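You operate a simulated robot arm through the tools that you are given. There is no shell and no other tool. Be economical: measure what you need, move in short steps, check, and stop when the job is done.

You run a simulated robot arm. Do the job below in one go: nothing can be reset, and whatever is moved stays where it is left.

JOB
Dry piece U6 before the small fan till it turns one shade paler, then stand it on the slab.
Fine: it dries on the yellow square; switch the fan off again. Set down upright: clay piece.

The check looks at the end state, three seconds after you hand in, the way a careful person would. Anything else that was tipped, shoved, dropped, spilled or broken makes it a failure.

ROBOT AND FRAMES
A 7-joint arm with a two-finger parallel gripper, fixed in place. Base frame: the origin is at the foot of the arm, x ahead of it, y to its left, z up; the work surface is at about z = 800. Units: mm, degrees, N and s.
With the tool pointing down near the work surface it reaches from about 240 to 680 mm from the base axis. Its first joint turns from -66.0 to 66.0 degrees. Payload 2.4 kg.
The TCP is the grasp point between the finger pads, 30 mm short of the fingertips. In the tool frame z runs along the fingers and y along their closing line. Largest opening 94 mm; finger width 28, thickness 10; the body of the gripper, 50 by 96 mm, starts 55 mm behind the TCP.
Orientation is told as [roll, pitch, yaw] about the base's x, y, z axes, in that order, counted from this pose: with the fingers straight down and closing along the base's y, the tool's x points along the base's -x, its y along +y and its z along -z.

CONTROLS
- The arm moves only by the tool move_arm. Its argument "targets" is a list that holds one entry, the list of rows, each a list of 7 numbers: the shift along the tool's x, y, z in m, then the turn, a rotation vector about the tool's x, y, z in degrees, then the opening, from 0 (shut) to 1 (fully open). In form: [[[tx, ty, tz, rx, ry, rz, claw], ...]]. A call has 1 to 20 rows; each row shifts and turns the commanded pose from where the row before left it, along the tool's axes as they then stand. Each row takes 0.2 s and may step no farther than 50 mm and 8.6 degrees from the row before; otherwise, or with a gripper value out of range, the whole call is refused. A pose out of reach is approached as far as the arm can. The call stops where the force on the tool passes 90 N (or 10 N more than at its start, if that is more) or the arm is blocked; 0.2 s more then pass. Each finger travels about 153 mm/s and halts on what it meets, pressing with about 43 N; the grip force reading is that of the motor and also rises with nothing between the fingers. The clock runs only during rows and for 0.2 s after the last one: add rows that do not move to give the fingers time. The reply holds the time, the measured pose of the TCP, the force on the tool along the base axes, the opening and the grip force, in the units named above and with some noise, with the torque about the TCP (base axes, N m) and any sound that the robot's microphone picked up, and new pictures: "show" is both (left out), scene, wrist or none.
- Cameras (640 x 400 px; columns grow to the right, rows downward): "scene" is fixed at [35.2, 465.2, 1458.4]; the picture's right is [-0.79, -0.61, 0.00], its down [-0.26, 0.34, -0.90] and it looks along [0.55, -0.71, -0.43] (base axes); focal length 348 px, centre (320, 200). "wrist" rides on the gripper at [76, 14, -102] in the tool frame; the picture's right is [-0.18, 0.98, 0.00], its down [-0.75, -0.14, -0.64] and it looks along [-0.63, -0.12, 0.77] (tool axes); focal length 243 px, centre (320, 200). There is no depth. A picture from a camera that has moved, and an enlarged one, comes with that camera's place and axes in the base frame and with its lens.
- zoom(camera, box): a new picture of the part [left, top, right, bottom] of that camera's present view, enlarged. It takes no simulated time.
- sign_off(): hands the job in; it is judged then, once.

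Work in short steps. Places have to be worked out from the pictures, the camera data and where the tool is seen: move nearer, look again, correct. Check each grasp and each placing, and mend what went wrong. You have 120 turns and 200 pictures in all, those below and enlarged ones among them. Open the gripper and draw the arm clear of the work before you hand the job in, unless the task says otherwise; then end with one line.

The tools are called after "Call:" as a command line: name --argument value ..., lists and objects as JSON in quotes. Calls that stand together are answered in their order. move_arm: Moves the arm, as the interface text tells. Its arguments: {"type":"object","properties":{"targets":{"type":"array","items":{"type":"array","items":{"type":"array","items":{"type":"number"}}}},"show":{"type":"string","enum":["both","scene","wrist","none"]}},"required":["targets"]} The other tools are called the same way: zoom (camera, box) takes an enlarged picture of a part of a camera's view; sign_off () hands the job in.

At the start:

```text
time: 0.0
ee_pos: [228.5, -225.0, 1188.7]
ee_rot: [0.0, 0.0, 0.1]
ft_force: [0.1, -0.5, 0.2]
moment: [-0.01, 0.02, 0.01]
grip_width: 93.9
grip_force: 0.0
```

scene: 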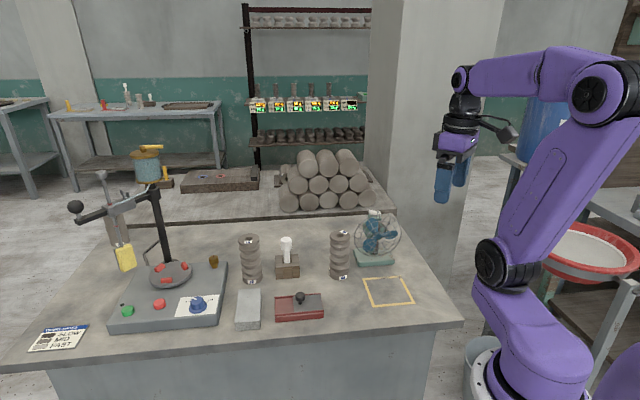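
wrist: 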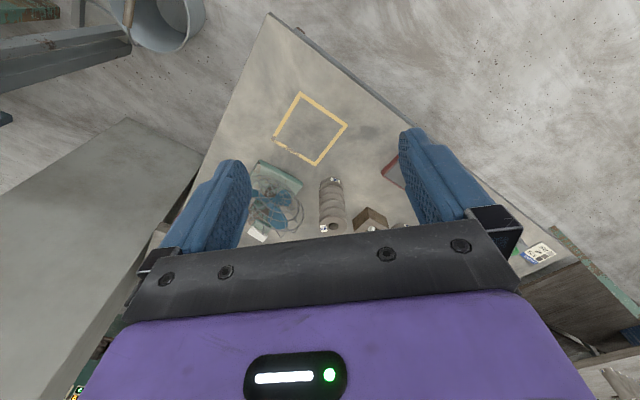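

I'll enlarge the scene views to identify the pieces, labels, and the fan's switch.

Call:
zoom --camera "scene" --box '[220, 200, 420, 325]'

Call:
zoom --camera "scene" --box '[20, 170, 260, 360]'

Call:
zoom --camera "scene" --box '[330, 200, 430, 262]'

```text
3.20 times, centred on (320, 262) of scene
camera zoom: at [35.2, 465.2, 1458.4], right [-0.79, -0.61, 0.0], down [-0.26, 0.34, -0.9], along [0.55, -0.71, -0.43], focal length 1114 px, centre (320, 0)
```

zoom: 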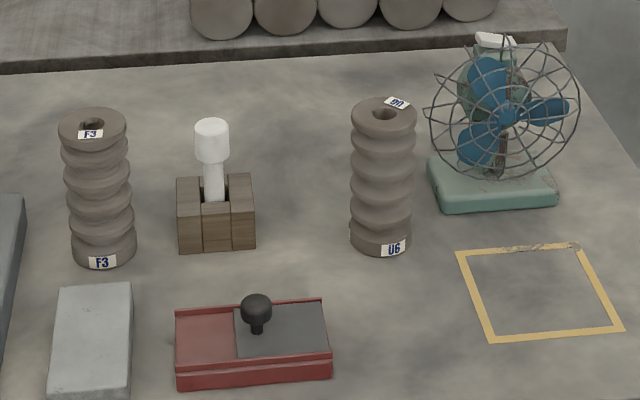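

```text
2.11 times, centred on (140, 265) of scene
camera zoom: at [35.2, 465.2, 1458.4], right [-0.79, -0.61, 0.0], down [-0.26, 0.34, -0.9], along [0.55, -0.71, -0.43], focal length 733 px, centre (699, 63)
```

zoom: 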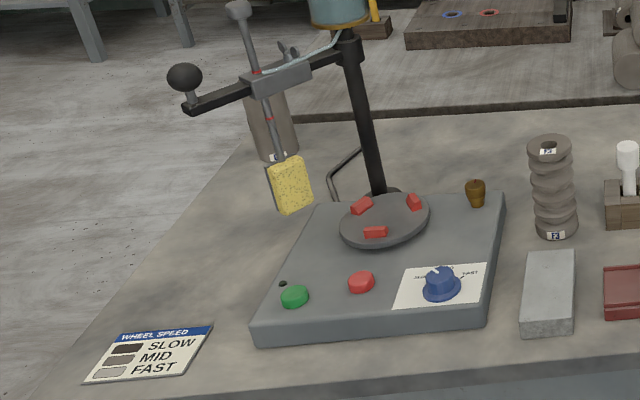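

```text
6.40 times, centred on (380, 231) of scene
camera zoom: at [35.2, 465.2, 1458.4], right [-0.79, -0.61, 0.0], down [-0.26, 0.34, -0.9], along [0.55, -0.71, -0.43], focal length 2229 px, centre (-64, 2)
```

zoom: 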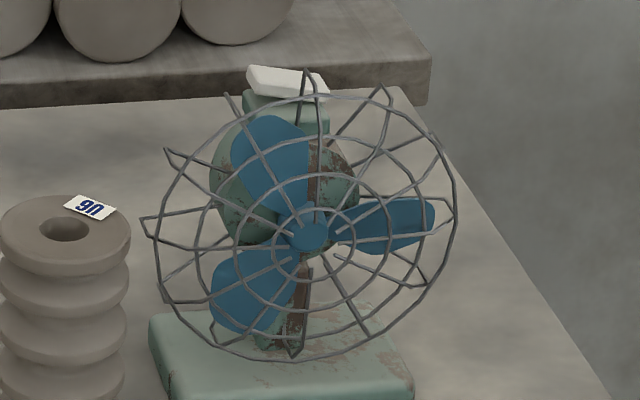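

U6 is standing at about (511,-242), roughly 140 tall. The fan is near (459,-358), with a white rocker on top of it. The yellow square is at about (361,-269) and the light slab at about (615,21). I'll move closer to look at the fan switch.

Call:
move_arm --targets '[[[-0.025, -0.019, 0.0175, 0, 0, 0, 1], [-0.025, -0.019, 0.0175, 0, 0, 0, 1], [-0.025, -0.019, 0.0175, 0, 0, 0, 1], [-0.025, -0.019, 0.0175, 0, 0, 0, 1]]]'

```text
time: 1.0
ee_pos: [329.1, -301.9, 1118.5]
ee_rot: [0.1, -0.1, 0.0]
ft_force: [0.4, -0.9, -0.7]
moment: [0.01, -0.02, 0.0]
grip_width: 93.7
grip_force: 0.1
camera wrist: at [254.6, -287.5, 1220.6], right [0.18, 0.98, 0.0], down [0.75, -0.14, 0.64], along [0.63, -0.12, -0.77], focal length 243 px, centre (320, 200)
```

scene: 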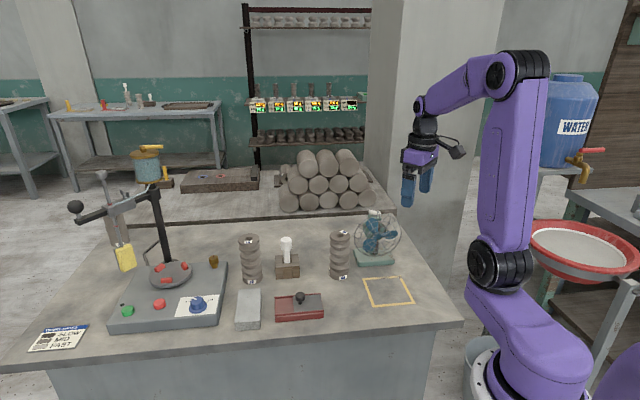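
wrist: 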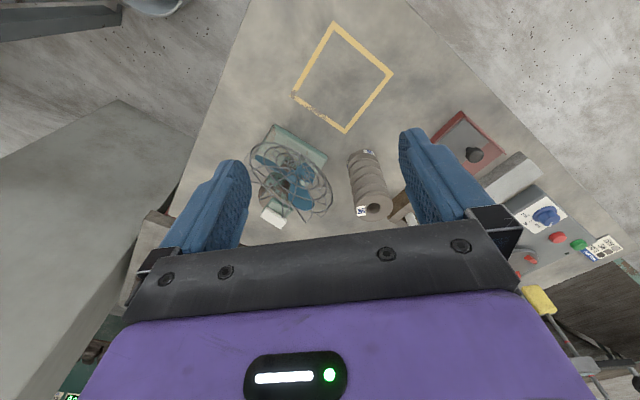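

The view is clear, so I'll enlarge the fan in the wrist view.

Call:
zoom --camera "wrist" --box '[230, 110, 420, 235]'

Call:
zoom --camera "wrist" --box '[245, 190, 325, 240]'

```text
3.20 times, centred on (325, 172) of wrist
camera zoom: at [254.6, -287.5, 1220.6], right [0.18, 0.98, 0.0], down [0.75, -0.14, 0.64], along [0.63, -0.12, -0.77], focal length 776 px, centre (304, 288)
```

zoom: 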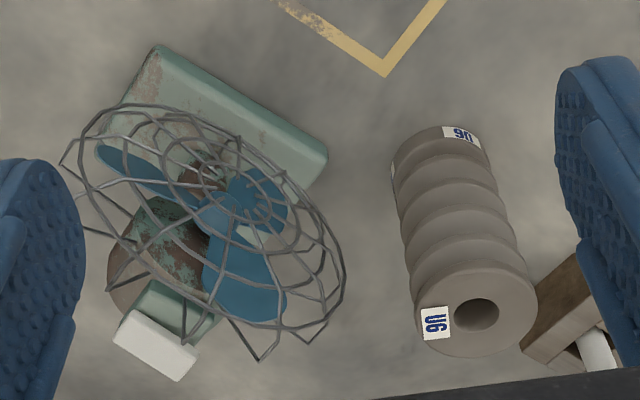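

```text
8.00 times, centred on (285, 215) of wrist
camera zoom: at [254.6, -287.5, 1220.6], right [0.18, 0.98, 0.0], down [0.75, -0.14, 0.64], along [0.63, -0.12, -0.77], focal length 1941 px, centre (600, 80)
```

zoom: 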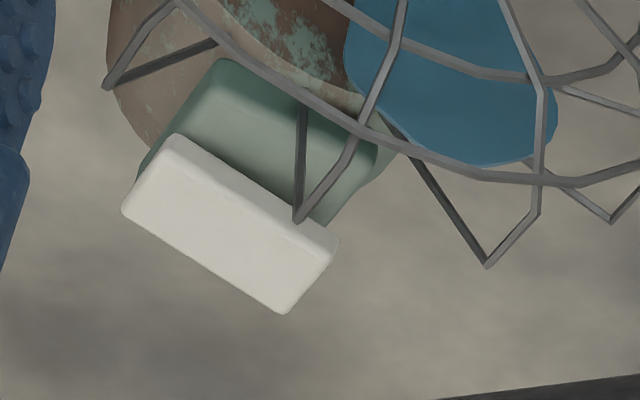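

The rocker sits near (494,-406,951), with its +x,+y end raised. U6's axis triangulates to about (517,-251), with its top near 935. I'll go above U6 and yaw by +66 so the closing line stays clear of the fan cage.

Call:
move_arm --targets '[[[-0.0372, 0.0104, 0.0077, 0, 0, 0, 1], [-0.0372, 0.0104, 0.0077, 0, 0, 0, 1], [-0.0372, 0.0104, 0.0077, 0, 0, 0, 1], [-0.0372, 0.0104, 0.0077, 0, 0, 0, 1], [-0.0372, 0.0104, 0.0077, 0, 0, 0, 1], [0, 0, 0, 0, 0, -8.25, 1], [0, 0, 0, 0, 0, -8.25, 1], [0, 0, 0, 0, 0, -8.25, 1], [0, 0, 0, 0, 0, -8.25, 1], [0, 0, 0, 0, 0, -8.25, 1], [0, 0, 0, 0, 0, -8.25, 1], [0, 0, 0, 0, 0, -8.25, 1], [0, 0, 0, 0, 0, -8.25, 1], [0, 0, 0, 0, 0, 0, 1]]]'

```text
time: 4.0
ee_pos: [514.7, -248.3, 1079.4]
ee_rot: [0.0, -0.1, 66.1]
ft_force: [-0.6, -0.6, -0.6]
moment: [0.03, -0.02, -0.03]
grip_width: 93.9
grip_force: 0.1
camera wrist: at [472.6, -312.9, 1181.4], right [-0.82, 0.57, 0.0], down [0.43, 0.63, 0.64], along [0.36, 0.53, -0.77], focal length 243 px, centre (320, 200)
```

scene: 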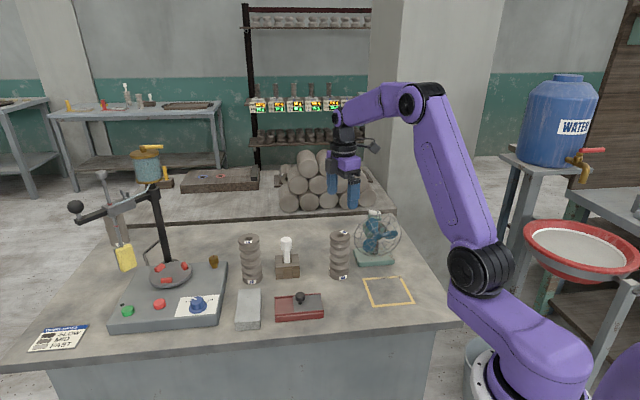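
wrist: 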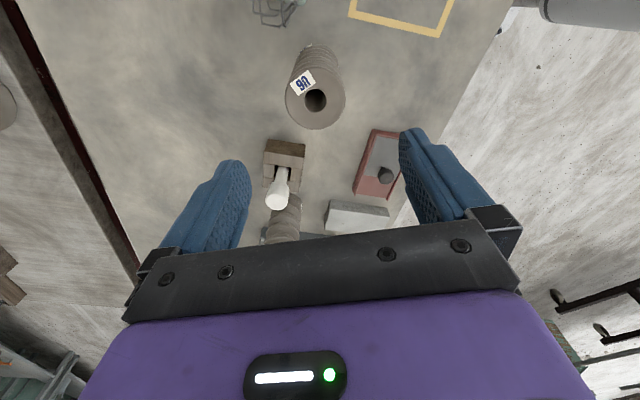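

U6's axis is confirmed at (518,-252). I'll centre over it and descend to z≈912.

Call:
move_arm --targets '[[[0.002, -0.0047, 0.0, 0, 0, 0, 1], [0, 0, 0.04, 0, 0, 0, 1], [0, 0, 0.04, 0, 0, 0, 1], [0, 0, 0.03, 0, 0, 0, 1], [0, 0, 0.0, 0, 0, 0, 1]]]'

```text
time: 5.2
ee_pos: [517.9, -255.0, 971.4]
ee_rot: [0.0, 0.0, 66.0]
ft_force: [-0.2, 1.1, -0.3]
moment: [0.01, -0.03, -0.01]
grip_width: 94.0
grip_force: 0.0
camera wrist: at [475.8, -318.3, 1071.9], right [-0.82, 0.57, 0.0], down [0.44, 0.63, 0.64], along [0.36, 0.53, -0.77], focal length 243 px, centre (320, 200)
```

scene: 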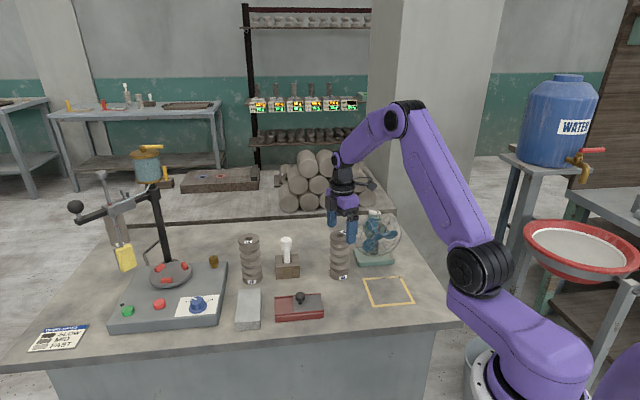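
wrist: 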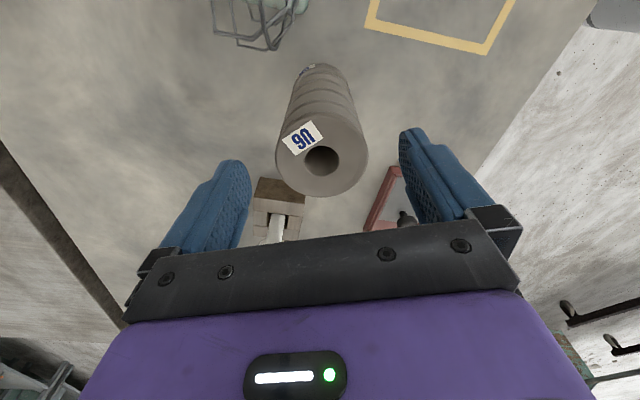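

The hole is at (519,-252). I'll make a small correction, descend the last 60 mm, then close.

Call:
move_arm --targets '[[[-0.003, 0, 0.0, 0, 0, 0, 1], [0, 0, 0.03, 0, 0, 0, 1], [0, 0, 0.03, 0, 0, 0, 1], [0, 0, 0, 0, 0, 0, 1]]]' --show "both"

```text
time: 6.2
ee_pos: [519.2, -249.0, 909.6]
ee_rot: [0.0, -0.1, 66.0]
ft_force: [-0.3, 0.9, 0.5]
moment: [0.05, 0.0, -0.01]
grip_width: 93.9
grip_force: 0.2
camera wrist: at [476.6, -313.0, 1012.0], right [-0.82, 0.57, 0.0], down [0.44, 0.63, 0.64], along [0.36, 0.53, -0.77], focal length 243 px, centre (320, 200)
```

scene: 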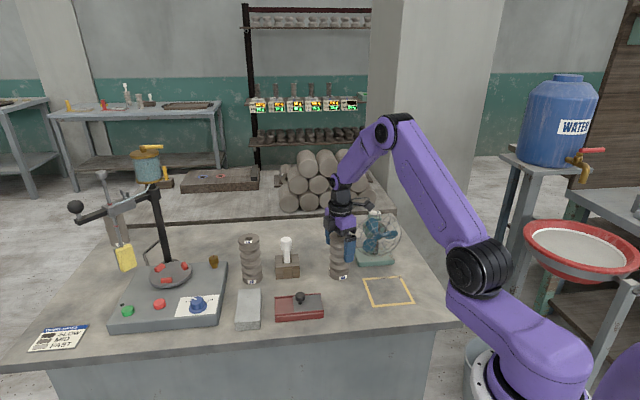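
wrist: 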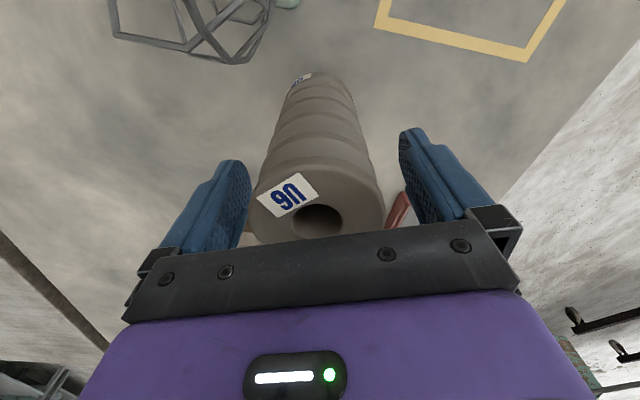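

U6 sits centred between the fingers. I'll close gradually and watch the force.

Call:
move_arm --targets '[[[0, 0, 0, 0, 0, 0, 0.85], [0, 0, 0, 0, 0, 0, 0.75], [0, 0, 0, 0, 0, 0, 0.68], [0, 0, 0, 0, 0, 0, 0.64], [0, 0, 0, 0, 0, 0, 0.6], [0, 0, 0, 0, 0, 0, 0.6]]]' --show "wrist"

```text
time: 7.6
ee_pos: [521.1, -248.4, 910.6]
ee_rot: [-0.1, 0.1, 66.1]
ft_force: [2.3, -1.6, 0.4]
moment: [0.0, -0.12, -0.05]
grip_width: 61.0
grip_force: 43.0
camera wrist: at [476.8, -313.0, 1012.5], right [-0.82, 0.57, 0.0], down [0.43, 0.63, 0.64], along [0.37, 0.53, -0.77], focal length 243 px, centre (320, 200)
```

wrist: 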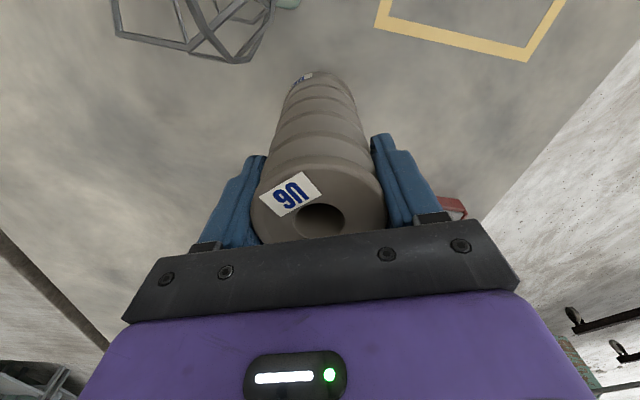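

The grip is firm at 61 mm. I'll lift 60 and check that U6 comes up cleanly.

Call:
move_arm --targets '[[[0, 0, -0.01, 0, 0, 0, 0.6], [0, 0, -0.02, 0, 0, 0, 0.6], [0, 0, -0.03, 0, 0, 0, 0.6], [0, 0, 0, 0, 0, 0, 0.6]]]'

```text
time: 8.6
ee_pos: [519.9, -250.8, 969.8]
ee_rot: [0.0, 0.0, 66.0]
ft_force: [-0.8, -0.1, -0.3]
moment: [0.05, 0.01, 0.02]
grip_width: 59.3
grip_force: 43.3
camera wrist: at [477.1, -313.5, 1070.6], right [-0.82, 0.57, 0.0], down [0.44, 0.63, 0.64], along [0.36, 0.53, -0.77], focal length 243 px, centre (320, 200)
```

scene: 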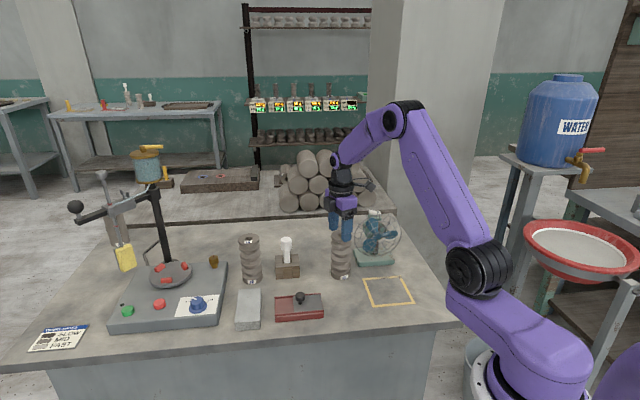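
wrist: 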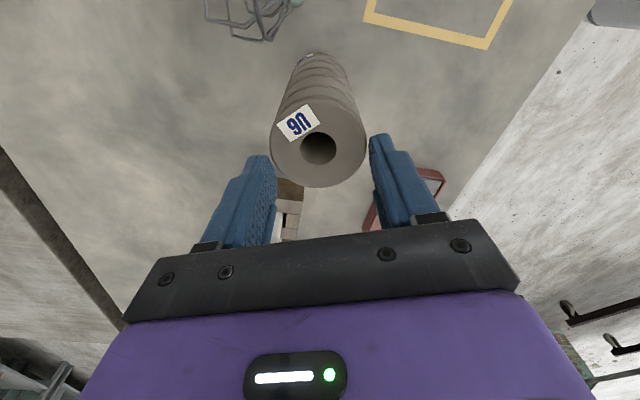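

The piece seems to have slipped down between the fingers, so I'll look closely.

Call:
zoom --camera "scene" --box '[300, 190, 412, 290]'

Call:
zoom --camera "wrist" --box '[200, 40, 440, 260]'

```text
4.00 times, centred on (356, 240) of scene
camera zoom: at [35.2, 465.2, 1458.4], right [-0.79, -0.61, 0.0], down [-0.26, 0.34, -0.9], along [0.55, -0.71, -0.43], focal length 1393 px, centre (176, 40)
```

zoom: 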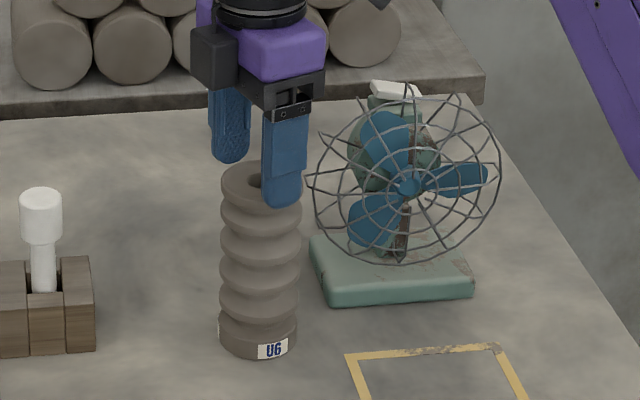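

```text
1.82 times, centred on (320, 150) of wrist
camera zoom: at [477.1, -313.5, 1070.6], right [-0.82, 0.57, 0.0], down [0.44, 0.63, 0.64], along [0.36, 0.53, -0.77], focal length 441 px, centre (320, 291)
```

zoom: 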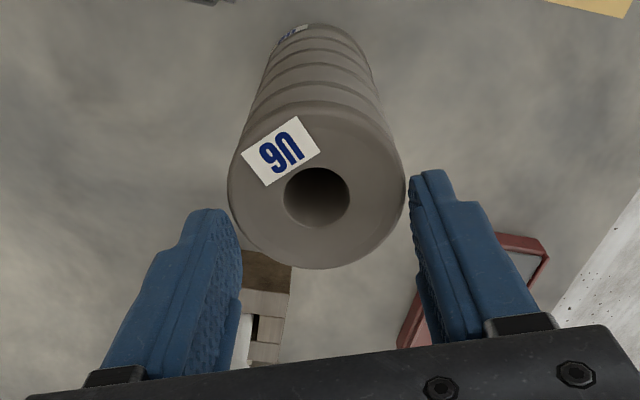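

U6 slid out but is still upright at about (518,-254), pinched lightly at its top. I'll open, go lower (TCP ≈ 897), squeeze fully, and lift slowly while reading the force.

Call:
move_arm --targets '[[[0, 0, 0, 0, 0, 0, 0.68], [0, 0, 0, 0, 0, 0, 0.85], [0, 0, 0, 0, 0, 0, 1], [0, 0, 0, 0, 0, 0, 1]]]' --show "both"

```text
time: 9.6
ee_pos: [518.8, -249.2, 969.4]
ee_rot: [0.0, 0.0, 66.0]
ft_force: [0.4, 0.0, -0.3]
moment: [-0.01, 0.01, -0.02]
grip_width: 94.2
grip_force: 0.1
camera wrist: at [477.2, -313.5, 1070.6], right [-0.82, 0.57, 0.0], down [0.44, 0.63, 0.64], along [0.36, 0.53, -0.77], focal length 243 px, centre (320, 200)
```

scene: 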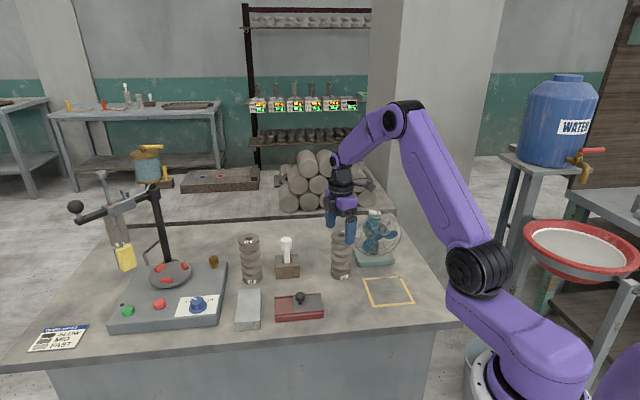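
wrist: 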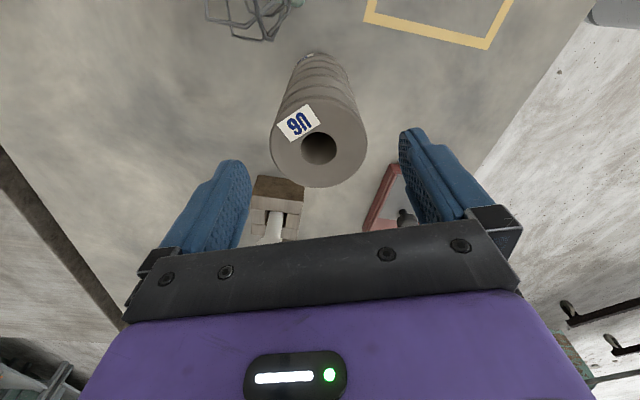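

U6 is still upright. I'll shift about 4 mm along tool x, descend to 897 and close fully.

Call:
move_arm --targets '[[[0.004, 0, 0, 0, 0, 0, 1], [0, 0, 0.036, 0, 0, 0, 1], [0, 0, 0.036, 0, 0, 0, 1], [0, 0, 0, 0, 0, 0, 1], [0, 0, 0, 0, 0, 0, 0.8], [0, 0, 0, 0, 0, 0, 0.7], [0, 0, 0, 0, 0, 0, 0.65], [0, 0, 0, 0, 0, 0, 0.5], [0, 0, 0, 0, 0, 0, 0.2], [0, 0, 0, 0, 0, 0, 0.0]]]' --show "both"

Call:
move_arm --targets '[[[0, 0, -0.003, 0, 0, 0, 0.0], [0, 0, -0.003, 0, 0, 0, 0.0]]]' --show "both"

```text
time: 11.8
ee_pos: [518.6, -253.5, 899.0]
ee_rot: [0.0, 0.1, 65.9]
ft_force: [-1.2, 0.5, -0.1]
moment: [-0.06, 0.1, -0.02]
grip_width: 61.1
grip_force: 43.1
camera wrist: at [475.3, -317.6, 1000.8], right [-0.82, 0.57, 0.0], down [0.44, 0.63, 0.64], along [0.36, 0.53, -0.77], focal length 243 px, centre (320, 200)
```

scene: 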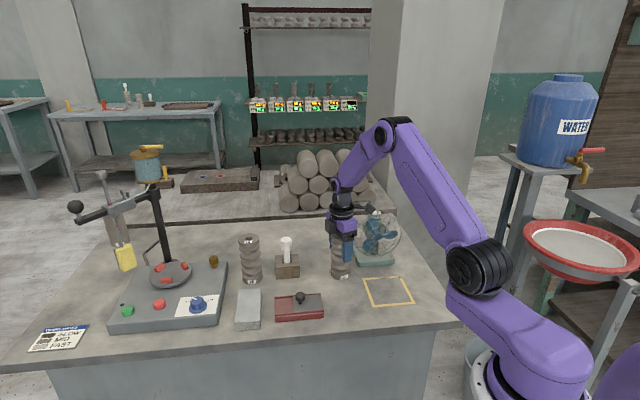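
wrist: 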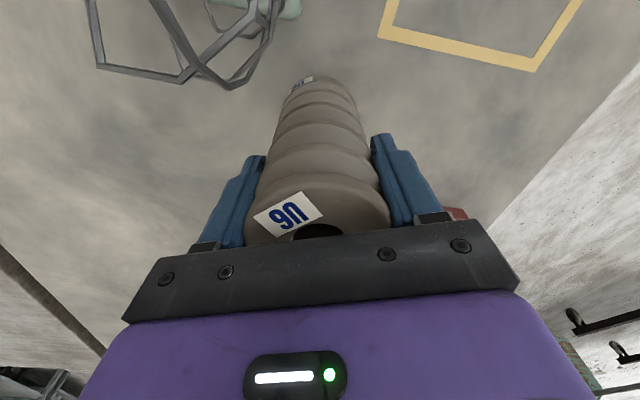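

```text
time: 12.4
ee_pos: [517.7, -253.2, 904.2]
ee_rot: [0.0, 0.0, 66.0]
ft_force: [0.2, 0.6, -5.1]
moment: [0.05, 0.02, -0.01]
grip_width: 61.1
grip_force: 43.5
camera wrist: at [475.3, -317.5, 1006.3], right [-0.82, 0.57, 0.0], down [0.44, 0.63, 0.64], along [0.36, 0.53, -0.77], focal length 243 px, centre (320, 200)
```

scene: 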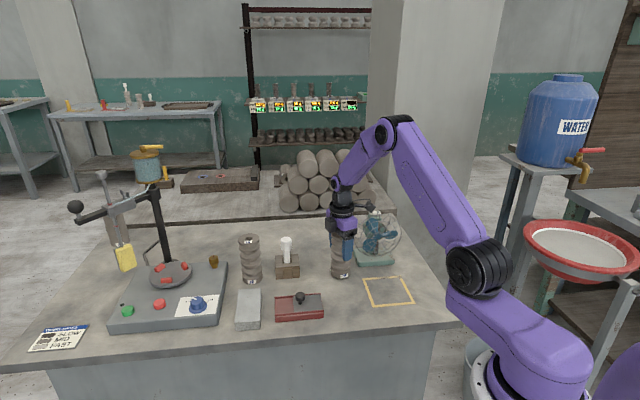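
wrist: 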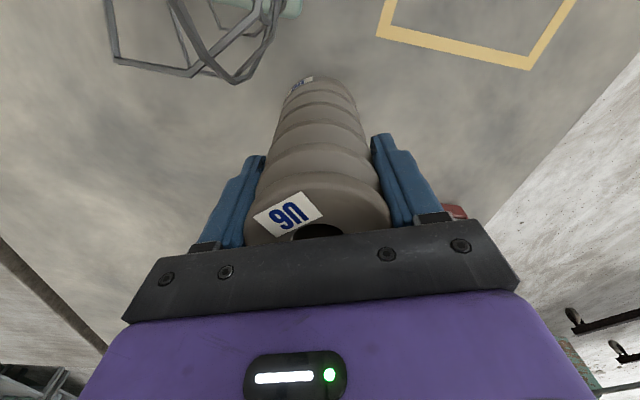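

The tool now carries about 5 N and the piece rose with the gripper. I'll keep lifting gently.

Call:
move_arm --targets '[[[0, 0, -0.003, 0, 0, 0, 0.0], [0, 0, -0.003, 0, 0, 0, 0.0], [0, 0, -0.003, 0, 0, 0, 0.0], [0, 0, -0.003, 0, 0, 0, 0.0], [0, 0, -0.003, 0, 0, 0, 0.0], [0, 0, -0.003, 0, 0, 0, 0.0]]]' --show "wrist"

```text
time: 13.8
ee_pos: [517.4, -252.3, 922.0]
ee_rot: [0.0, 0.0, 66.0]
ft_force: [0.3, 0.9, -5.5]
moment: [0.01, 0.0, 0.05]
grip_width: 61.0
grip_force: 43.0
camera wrist: at [474.8, -317.0, 1024.3], right [-0.82, 0.57, 0.0], down [0.44, 0.63, 0.64], along [0.36, 0.53, -0.77], focal length 243 px, centre (320, 200)
```

wrist: 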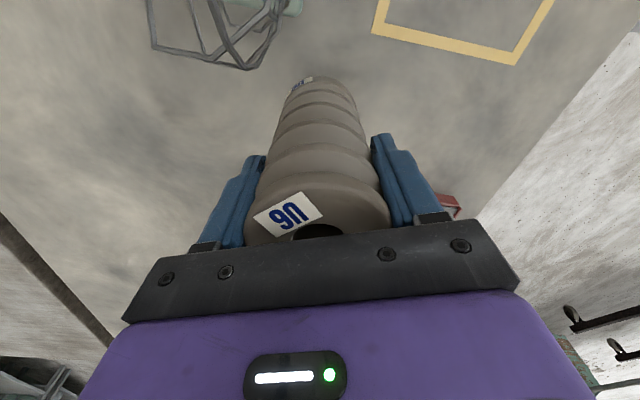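

The hold is steady. I'll carry it round away from the fan to above the yellow square, slowly.

Call:
move_arm --targets '[[[-0.0137, 0.0061, -0.004, 0, 0, 0, 0], [-0.0137, 0.0061, -0.004, 0, 0, 0, 0], [-0.0137, 0.0061, -0.004, 0, 0, 0, 0], [-0.0137, 0.0061, -0.004, 0, 0, 0, 0], [0.00784, 0.0176, 0, 0, 0, 0, 0], [0.00784, 0.0176, 0, 0, 0, 0, 0], [0.00784, 0.0176, 0, 0, 0, 0, 0], [0.00784, 0.0176, 0, 0, 0, 0, 0], [0.00784, 0.0176, 0, 0, 0, 0, 0], [0.00784, 0.0176, 0, 0, 0, 0, 0], [0.00784, 0.0176, 0, 0, 0, 0, 0], [0.00784, 0.0176, 0, 0, 0, 0, 0], [0.01444, -0.00644, 0, 0, 0, 0, 0], [0.01444, -0.00644, 0, 0, 0, 0, 0], [0.01444, -0.00644, 0, 0, 0, 0, 0], [0.01444, -0.00644, 0, 0, 0, 0, 0], [0.01444, -0.00644, 0, 0, 0, 0, 0], [0, 0, 0, 0, 0, 0, 0]]]'

Call:
zoom --camera "scene" --box '[310, 180, 430, 320]'

```text
time: 17.6
ee_pos: [365.2, -272.3, 939.0]
ee_rot: [-0.1, 0.0, 66.0]
ft_force: [-0.6, 1.0, -6.1]
moment: [0.01, 0.0, 0.0]
grip_width: 61.3
grip_force: 43.3
camera wrist: at [321.9, -336.0, 1039.7], right [-0.82, 0.57, 0.0], down [0.44, 0.63, 0.64], along [0.36, 0.53, -0.77], focal length 243 px, centre (320, 200)
```

scene: 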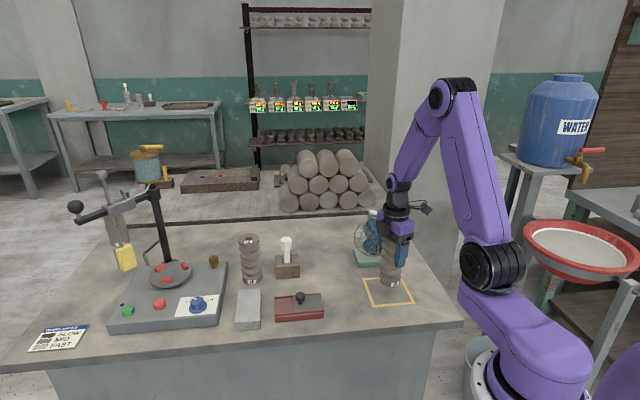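
wrist: 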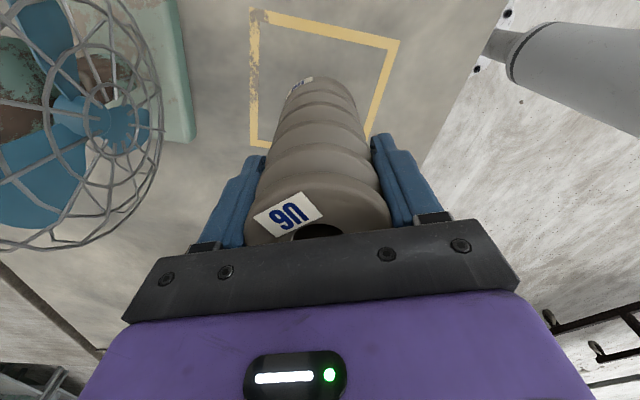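

```text
2.86 times, centred on (370, 250) of scene
camera zoom: at [35.3, 465.2, 1458.4], right [-0.79, -0.61, 0.0], down [-0.26, 0.34, -0.9], along [0.55, -0.71, -0.43], focal length 995 px, centre (177, 57)
```

zoom: 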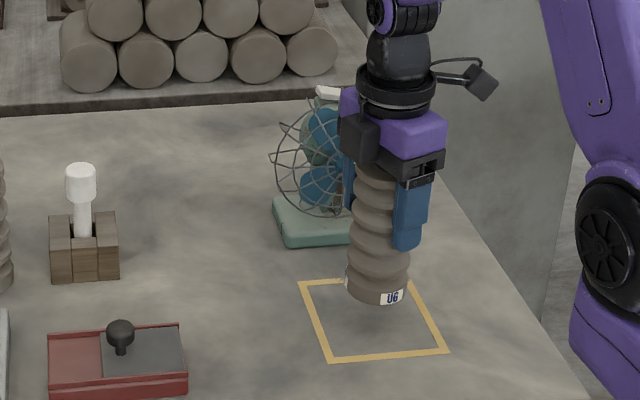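

U6 is well inside the square. I'll lower it 37 mm, then nudge down until the weight leaves the tool.

Call:
move_arm --targets '[[[0.0012, 0.0027, 0.008, 0, 0, 0, 0], [0, 0, 0.008, 0, 0, 0, 0], [0, 0, 0.008, 0, 0, 0, 0], [0, 0, 0.007, 0, 0, 0, 0], [0, 0, 0.004, 0, 0, 0, 0], [0, 0, 0.002, 0, 0, 0, 0], [0, 0, 0, 0, 0, 0, 0]]]' --show "none"

Call:
move_arm --targets '[[[0, 0, 0.001, 0, 0, 0, 0], [0, 0, 0.001, 0, 0, 0, 0]]]' --show "none"

```text
time: 19.2
ee_pos: [361.1, -271.6, 900.9]
ee_rot: [-0.1, 0.0, 66.0]
ft_force: [0.5, 0.0, -5.4]
moment: [0.03, 0.0, 0.03]
grip_width: 61.2
grip_force: 43.3
```

```text
time: 19.8
ee_pos: [360.7, -271.2, 899.1]
ee_rot: [0.0, 0.0, 66.0]
ft_force: [-0.2, 0.8, -5.3]
moment: [-0.02, 0.01, 0.01]
grip_width: 60.8
grip_force: 43.1
```

The piece is still hanging, so I'll nudge down further.

Call:
move_arm --targets '[[[0, 0, 0.001, 0, 0, 0, 0], [0, 0, 0.0005, 0, 0, 0, 0]]]' --show "none"

Call:
move_arm --targets '[[[0, 0, 0.001, 0, 0, 0, 0]]]' --show "none"

```text
time: 20.4
ee_pos: [360.8, -272.2, 899.4]
ee_rot: [-0.1, 0.1, 65.9]
ft_force: [-5.0, -0.6, 23.1]
moment: [-0.08, 0.4, -0.02]
grip_width: 61.2
grip_force: 42.8
```

```text
time: 20.8
ee_pos: [360.8, -272.1, 898.0]
ee_rot: [-0.2, 0.0, 66.0]
ft_force: [-4.9, -3.6, 25.3]
moment: [-0.04, 0.51, 0.09]
grip_width: 60.5
grip_force: 43.0
```

It's touching the table. I'll ease up 1 mm, then open slowly.

Call:
move_arm --targets '[[[0, 0, -0.001, 0, 0, 0, 0], [0, 0, 0, 0, 0, 0, 0.6], [0, 0, 0, 0, 0, 0, 0.7], [0, 0, 0, 0, 0, 0, 0.8], [0, 0, 0, 0, 0, 0, 1], [0, 0, 0, 0, 0, 0, 1]]]' --show "wrist"

```text
time: 22.2
ee_pos: [360.5, -271.6, 898.0]
ee_rot: [0.0, 0.0, 65.9]
ft_force: [-0.2, 0.0, -0.4]
moment: [-0.01, -0.01, 0.02]
grip_width: 94.1
grip_force: 0.1
camera wrist: at [317.7, -336.1, 999.5], right [-0.82, 0.57, 0.0], down [0.44, 0.63, 0.64], along [0.36, 0.53, -0.77], focal length 243 px, centre (320, 200)
```

wrist: 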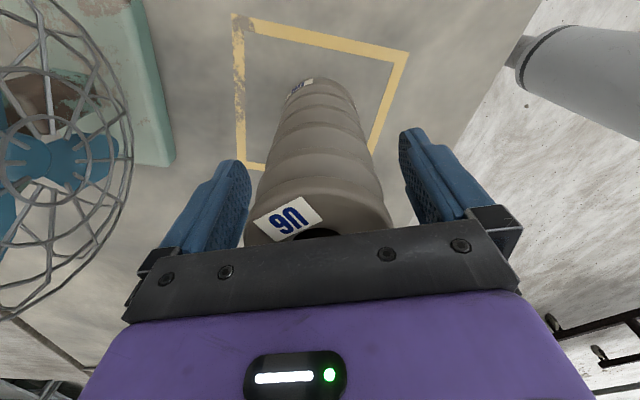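

U6 is released, standing inside the square. I'll rise straight up, move over the fan switch, close the fingers and turn to yaw 48.

Call:
move_arm --targets '[[[0, 0, -0.03, 0, 0, 0, 1], [0, 0, -0.04, 0, 0, 0, 1], [0, 0, -0.04, 0, 0, 0, 1], [0, 0, -0.04, 0, 0, 0, 1], [0, 0, -0.03, 0, 0, 0, 1], [0.0126, -0.0347, 0, 0, 0, 0, 0.8], [0.0126, -0.0347, 0, 0, 0, 0, 0.5], [0.0126, -0.0347, 0, 0, 0, 0, 0], [0.0126, -0.0347, 0, 0, 0, 0, 0], [0.0126, -0.0347, 0, 0, 0, 0, 0], [0, 0, 0, 0, 0, 6, 0], [0, 0, 0, 0, 0, 6, 0], [0, 0, 0, 0, 0, 6, 0], [0, 0, 0, 0, 0, 0, 0]]]'

Call:
zoom --camera "scene" --box '[330, 190, 442, 312]'

Call:
zoom --camera "wrist" --box '[240, 40, 400, 200]'

```text
time: 25.2
ee_pos: [494.5, -400.7, 1078.7]
ee_rot: [0.0, 0.0, 47.9]
ft_force: [0.1, -1.1, -0.6]
moment: [0.01, 0.0, -0.01]
grip_width: 0.0
grip_force: 32.5
camera wrist: at [433.2, -448.1, 1180.3], right [-0.61, 0.8, 0.0], down [0.61, 0.46, 0.64], along [0.51, 0.39, -0.77], focal length 243 px, centre (320, 200)
```

scene: 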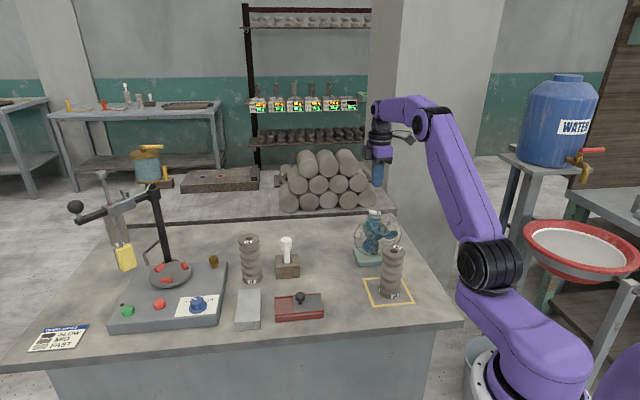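
wrist: 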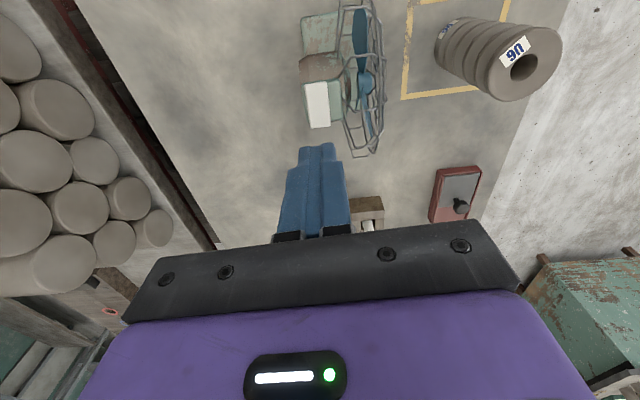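

```text
3.28 times, centred on (386, 251) of scene
camera zoom: at [35.2, 465.2, 1458.4], right [-0.79, -0.61, 0.0], down [-0.26, 0.34, -0.9], along [0.55, -0.71, -0.43], focal length 1142 px, centre (104, 33)
```

zoom: 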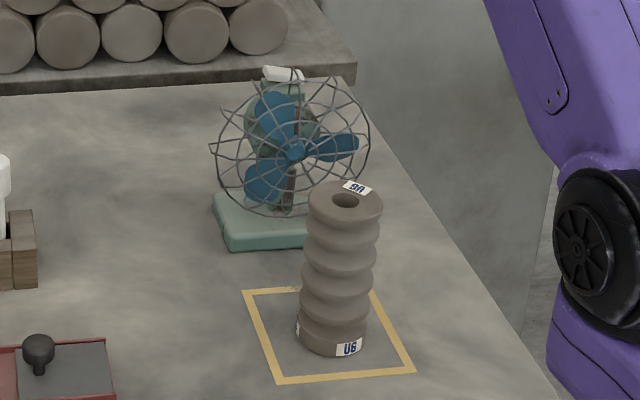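

```text
2.50 times, centred on (320, 120) of wrist
camera zoom: at [433.2, -448.1, 1180.3], right [-0.61, 0.8, 0.0], down [0.61, 0.46, 0.64], along [0.51, 0.39, -0.77], focal length 606 px, centre (320, 400)
```

zoom: 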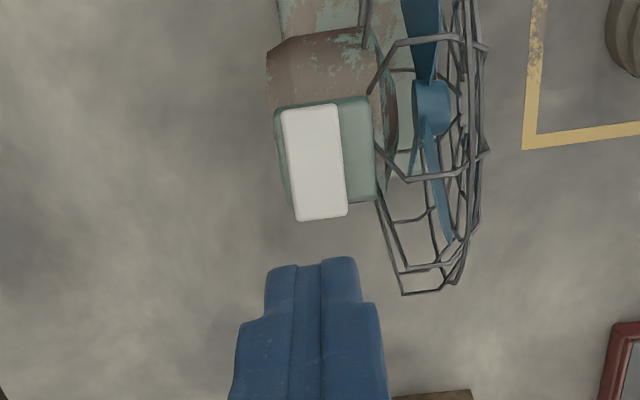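

U6 stands upright in the square. The rocker's raised end is near (507,-391) at z≈958. I'll bring the closed fingertips above it, 12 mm or so short.

Call:
move_arm --targets '[[[-0.0144, -0.0052, 0, 0, 0, 0, 0], [0, 0, 0.03, 0, 0, 0, 0], [0, 0, 0.03, 0, 0, 0, 0], [0, 0, 0.014, 0, 0, 0, 0], [0, 0, 0, 0, 0, 0, 0]]]'

Call:
zoom --camera "scene" --box '[340, 190, 420, 240]'

Call:
zoom --camera "wrist" --box '[240, 80, 400, 200]'

```text
time: 26.4
ee_pos: [506.8, -393.3, 1004.4]
ee_rot: [0.1, 0.0, 48.0]
ft_force: [0.0, 0.5, -0.4]
moment: [0.01, 0.0, -0.03]
grip_width: 0.0
grip_force: 32.9
camera wrist: at [447.3, -441.1, 1105.6], right [-0.61, 0.79, 0.0], down [0.61, 0.47, 0.64], along [0.51, 0.39, -0.77], focal length 243 px, centre (320, 200)
```

scene: 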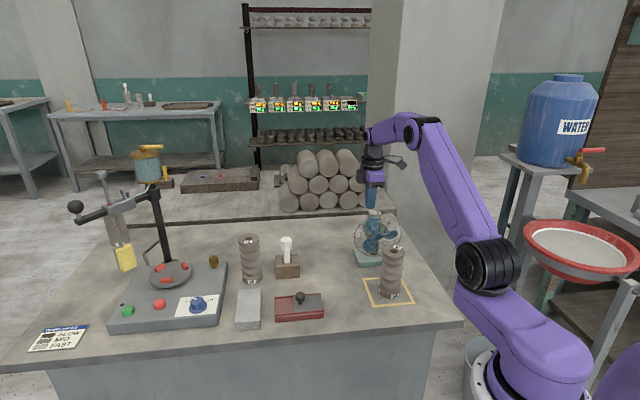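
wrist: 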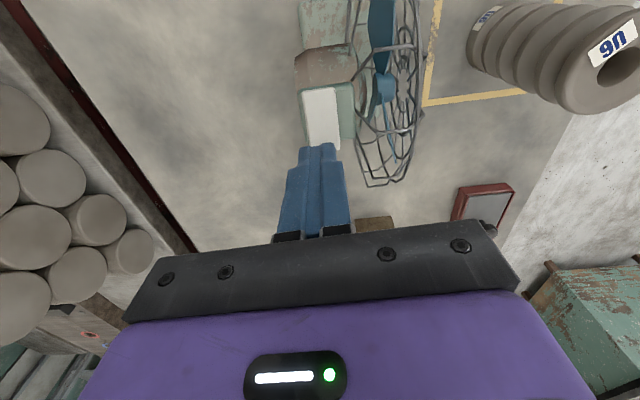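

```text
8.00 times, centred on (380, 215) of scene
camera zoom: at [35.2, 465.2, 1458.4], right [-0.79, -0.61, 0.0], down [-0.26, 0.34, -0.9], along [0.55, -0.71, -0.43], focal length 2786 px, centre (-160, 80)
```

zoom: 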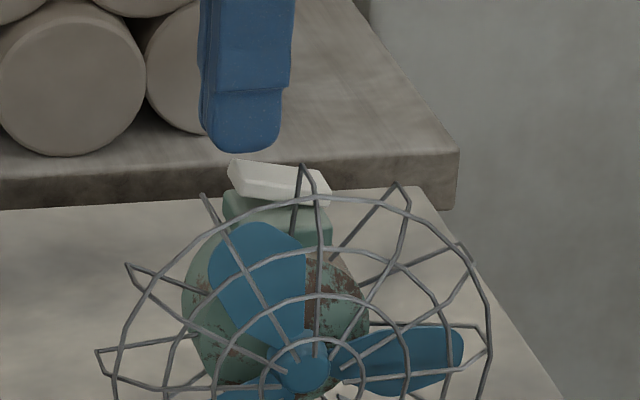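

```text
3.33 times, centred on (320, 140) of wrist
camera zoom: at [447.3, -441.1, 1105.6], right [-0.61, 0.79, 0.0], down [0.61, 0.47, 0.64], along [0.51, 0.39, -0.77], focal length 809 px, centre (320, 400)
```

zoom: 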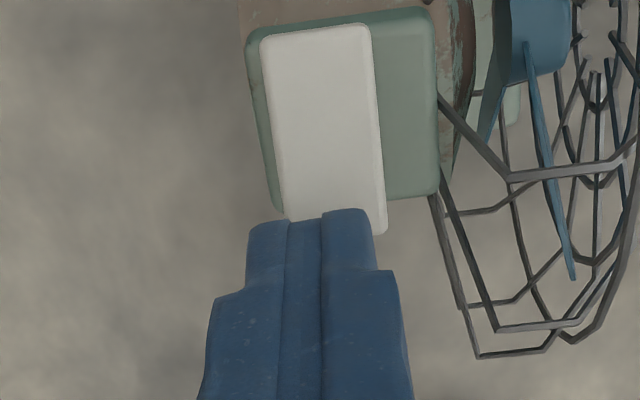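

The fingers are lined up over the raised left end, with a gap of about 8–10 mm. I'll descend in small steps until the rocker moves.

Call:
move_arm --targets '[[[0, 0, 0.004, 0, 0, 0, 0], [0, 0, 0.003, 0, 0, 0, 0], [0, 0, 0.002, 0, 0, 0, 0]]]' --show "none"

Call:
move_arm --targets '[[[0, 0, 0.002, 0, 0, 0, 0], [0, 0, 0.002, 0, 0, 0, 0]]]' --show "scene"

Call:
zoom --camera "scene" --box '[340, 190, 420, 240]'

```text
time: 27.2
ee_pos: [507.8, -392.7, 994.9]
ee_rot: [0.1, 0.1, 48.0]
ft_force: [0.9, 0.3, 1.3]
moment: [0.01, -0.01, -0.01]
grip_width: 0.0
grip_force: 33.0
```

```text
time: 27.8
ee_pos: [508.7, -391.1, 991.9]
ee_rot: [-0.1, 0.0, 48.1]
ft_force: [0.6, 2.8, 7.4]
moment: [0.05, 0.0, -0.07]
grip_width: 0.0
grip_force: 33.1
```

scene: 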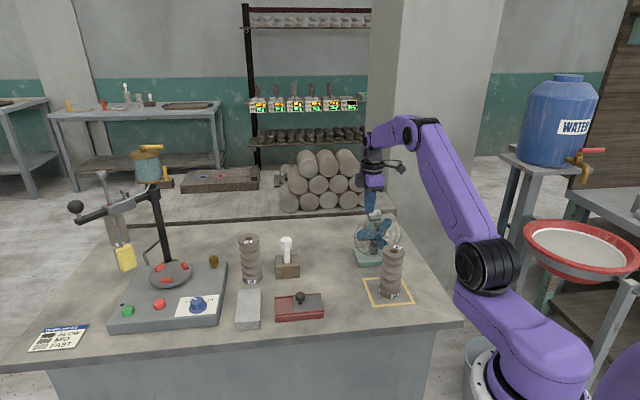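

```text
8.00 times, centred on (380, 215) of scene
camera zoom: at [35.1, 465.4, 1458.3], right [-0.79, -0.61, 0.0], down [-0.26, 0.34, -0.9], along [0.55, -0.71, -0.43], focal length 2786 px, centre (-160, 80)
```

zoom: 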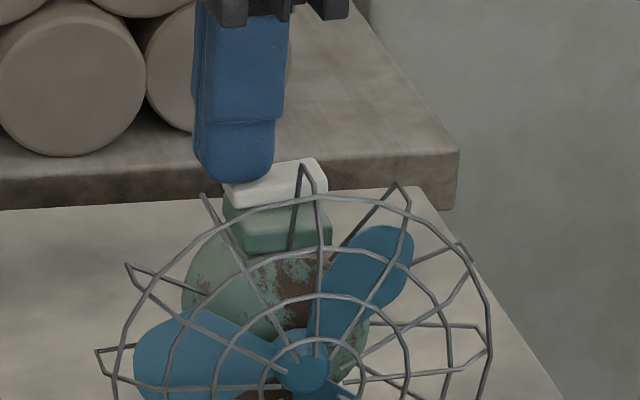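

The rocker flipped and the blades are turning. I'll lift off and hover over the other end so I can switch it off promptly, watching U6's colour.

Call:
move_arm --targets '[[[0, 0, -0.014, 0, 0, 0, 0], [0.032, 0, 0, 0, 0, 0, 0], [0, 0, 0, 0, 0, 0, 0]]]' --show "both"

Call:
zoom --camera "scene" --box '[230, 200, 430, 325]'

```text
time: 28.6
ee_pos: [484.7, -415.4, 1006.4]
ee_rot: [-0.1, 0.1, 48.1]
ft_force: [0.2, 0.5, 0.5]
moment: [0.02, 0.01, 0.01]
grip_width: 0.2
grip_force: 32.6
camera wrist: at [424.5, -462.3, 1107.0], right [-0.61, 0.79, 0.0], down [0.61, 0.47, 0.64], along [0.51, 0.39, -0.77], focal length 243 px, centre (320, 200)
```

scene: 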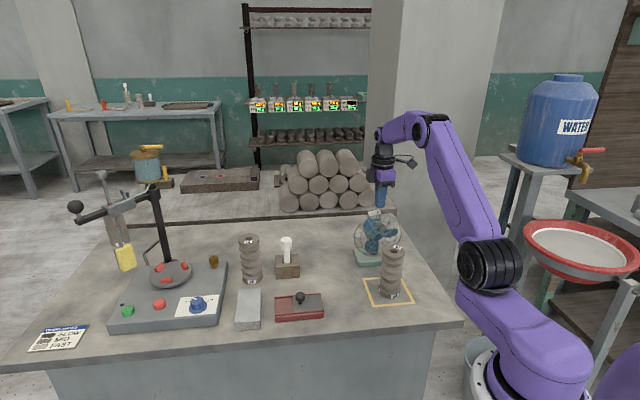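
wrist: 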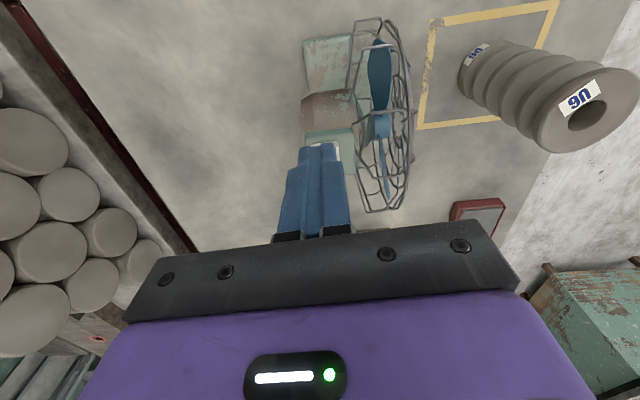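

```text
3.20 times, centred on (330, 262) of scene
camera zoom: at [35.2, 465.2, 1458.4], right [-0.79, -0.61, 0.0], down [-0.26, 0.34, -0.9], along [0.55, -0.71, -0.43], focal length 1114 px, centre (288, 0)
```

zoom: 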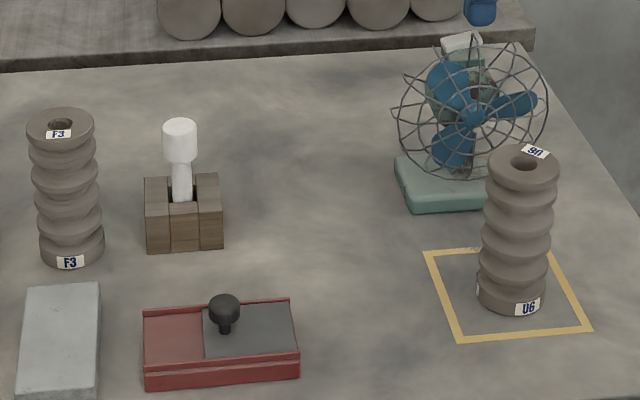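

U6 currently matches F3's tone. I'll wait in short intervals and compare.

Call:
move_arm --targets '[[[0, 0, 0, 0, 0, 0, 0], [0, 0, 0, 0, 0, 0, 0], [0, 0, 0, 0, 0, 0, 0], [0, 0, 0, 0, 0, 0, 0], [0, 0, 0, 0, 0, 0, 0], [0, 0, 0, 0, 0, 0, 0], [0, 0, 0, 0, 0, 0, 0], [0, 0, 0, 0, 0, 0, 0], [0, 0, 0, 0, 0, 0, 0]]]' --show "none"

Call:
zoom --camera "scene" --box '[230, 200, 430, 325]'

```text
time: 30.6
ee_pos: [484.9, -415.7, 1005.2]
ee_rot: [0.0, 0.0, 48.0]
ft_force: [-0.5, 0.0, -0.1]
moment: [0.0, 0.04, 0.0]
grip_width: 0.0
grip_force: 33.2
```

```text
3.20 times, centred on (330, 262) of scene
camera zoom: at [35.2, 465.2, 1458.4], right [-0.79, -0.61, 0.0], down [-0.26, 0.34, -0.9], along [0.55, -0.71, -0.43], focal length 1114 px, centre (288, 0)
```

zoom: 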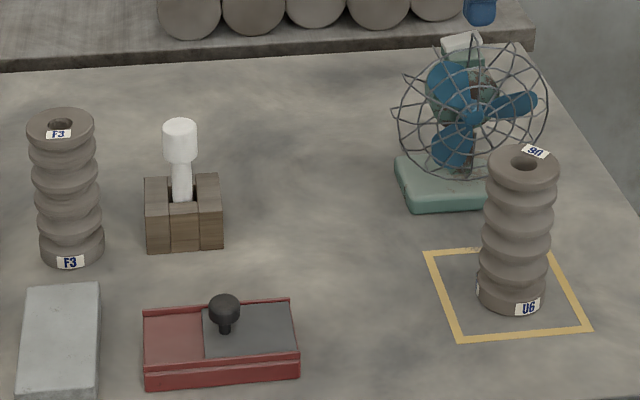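

The blades look the same in both pictures. I'll sample at another instant to see whether the fan is really spinning.

Call:
move_arm --targets '[[[0, 0, 0, 0, 0, 0, 0]]]' --show "none"

Call:
zoom --camera "scene" --box '[340, 190, 420, 240]'

```text
time: 31.0
ee_pos: [485.1, -414.0, 1005.1]
ee_rot: [0.0, 0.0, 48.0]
ft_force: [-0.1, -0.4, 0.1]
moment: [0.0, 0.0, -0.01]
grip_width: 0.0
grip_force: 33.5
```

```text
8.00 times, centred on (380, 215) of scene
camera zoom: at [35.2, 465.2, 1458.4], right [-0.79, -0.61, 0.0], down [-0.26, 0.34, -0.9], along [0.55, -0.71, -0.43], focal length 2786 px, centre (-160, 80)
```

zoom: 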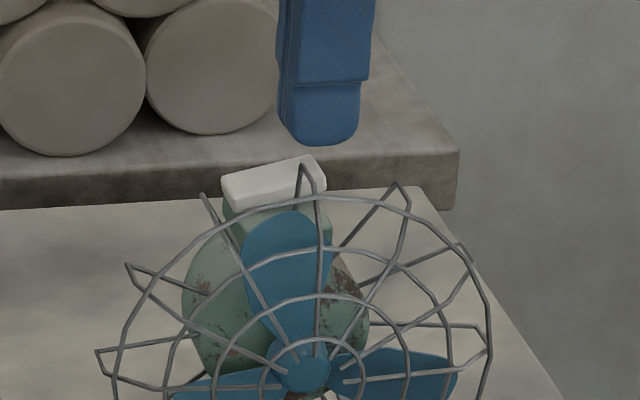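

The blade angle changed, so the fan is running. I'll wait 2 s more and compare.

Call:
move_arm --targets '[[[0, 0, 0, 0, 0, 0, 0], [0, 0, 0, 0, 0, 0, 0], [0, 0, 0, 0, 0, 0, 0], [0, 0, 0, 0, 0, 0, 0], [0, 0, 0, 0, 0, 0, 0], [0, 0, 0, 0, 0, 0, 0], [0, 0, 0, 0, 0, 0, 0], [0, 0, 0, 0, 0, 0, 0]]]' --show "none"

Call:
zoom --camera "scene" --box '[230, 200, 430, 325]'

```text
time: 32.8
ee_pos: [486.1, -414.1, 1006.2]
ee_rot: [0.0, -0.1, 48.1]
ft_force: [-0.6, 0.0, 0.0]
moment: [0.01, -0.01, -0.03]
grip_width: 0.0
grip_force: 33.1
```

```text
3.20 times, centred on (330, 262) of scene
camera zoom: at [35.2, 465.2, 1458.4], right [-0.79, -0.61, 0.0], down [-0.26, 0.34, -0.9], along [0.55, -0.71, -0.43], focal length 1114 px, centre (288, 0)
```

zoom: 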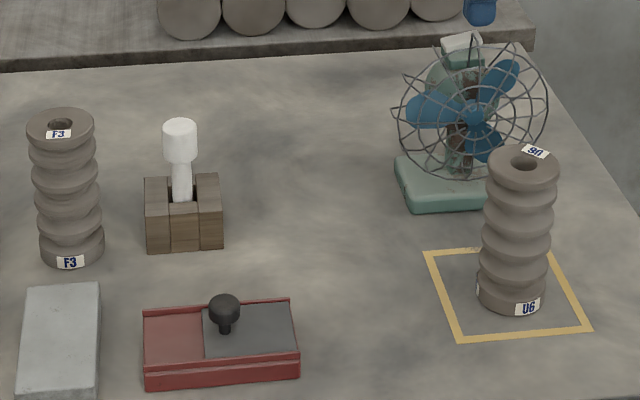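

There's no visible change yet, so I'll keep waiting.

Call:
move_arm --targets '[[[0, 0, 0, 0, 0, 0, 0], [0, 0, 0, 0, 0, 0, 0], [0, 0, 0, 0, 0, 0, 0], [0, 0, 0, 0, 0, 0, 0], [0, 0, 0, 0, 0, 0, 0], [0, 0, 0, 0, 0, 0, 0], [0, 0, 0, 0, 0, 0, 0], [0, 0, 0, 0, 0, 0, 0], [0, 0, 0, 0, 0, 0, 0], [0, 0, 0, 0, 0, 0, 0]]]' --show "none"

Call:
zoom --camera "scene" --box '[230, 200, 430, 325]'

```text
time: 35.0
ee_pos: [486.1, -415.0, 1006.0]
ee_rot: [0.1, 0.0, 48.0]
ft_force: [0.5, 0.4, -0.3]
moment: [-0.01, 0.01, 0.02]
grip_width: 0.0
grip_force: 32.8
```

```text
3.20 times, centred on (330, 262) of scene
camera zoom: at [35.2, 465.2, 1458.4], right [-0.79, -0.61, 0.0], down [-0.26, 0.34, -0.9], along [0.55, -0.71, -0.43], focal length 1114 px, centre (288, 0)
```

zoom: 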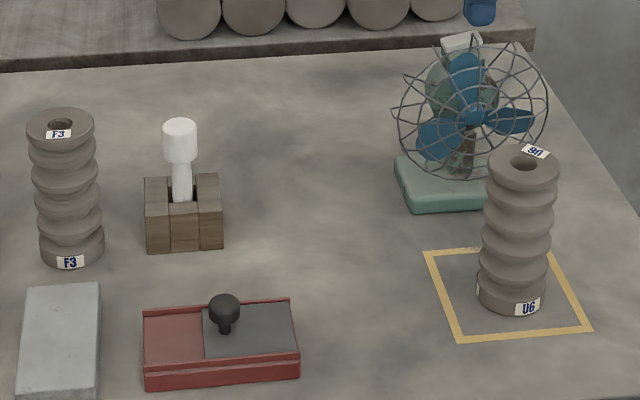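

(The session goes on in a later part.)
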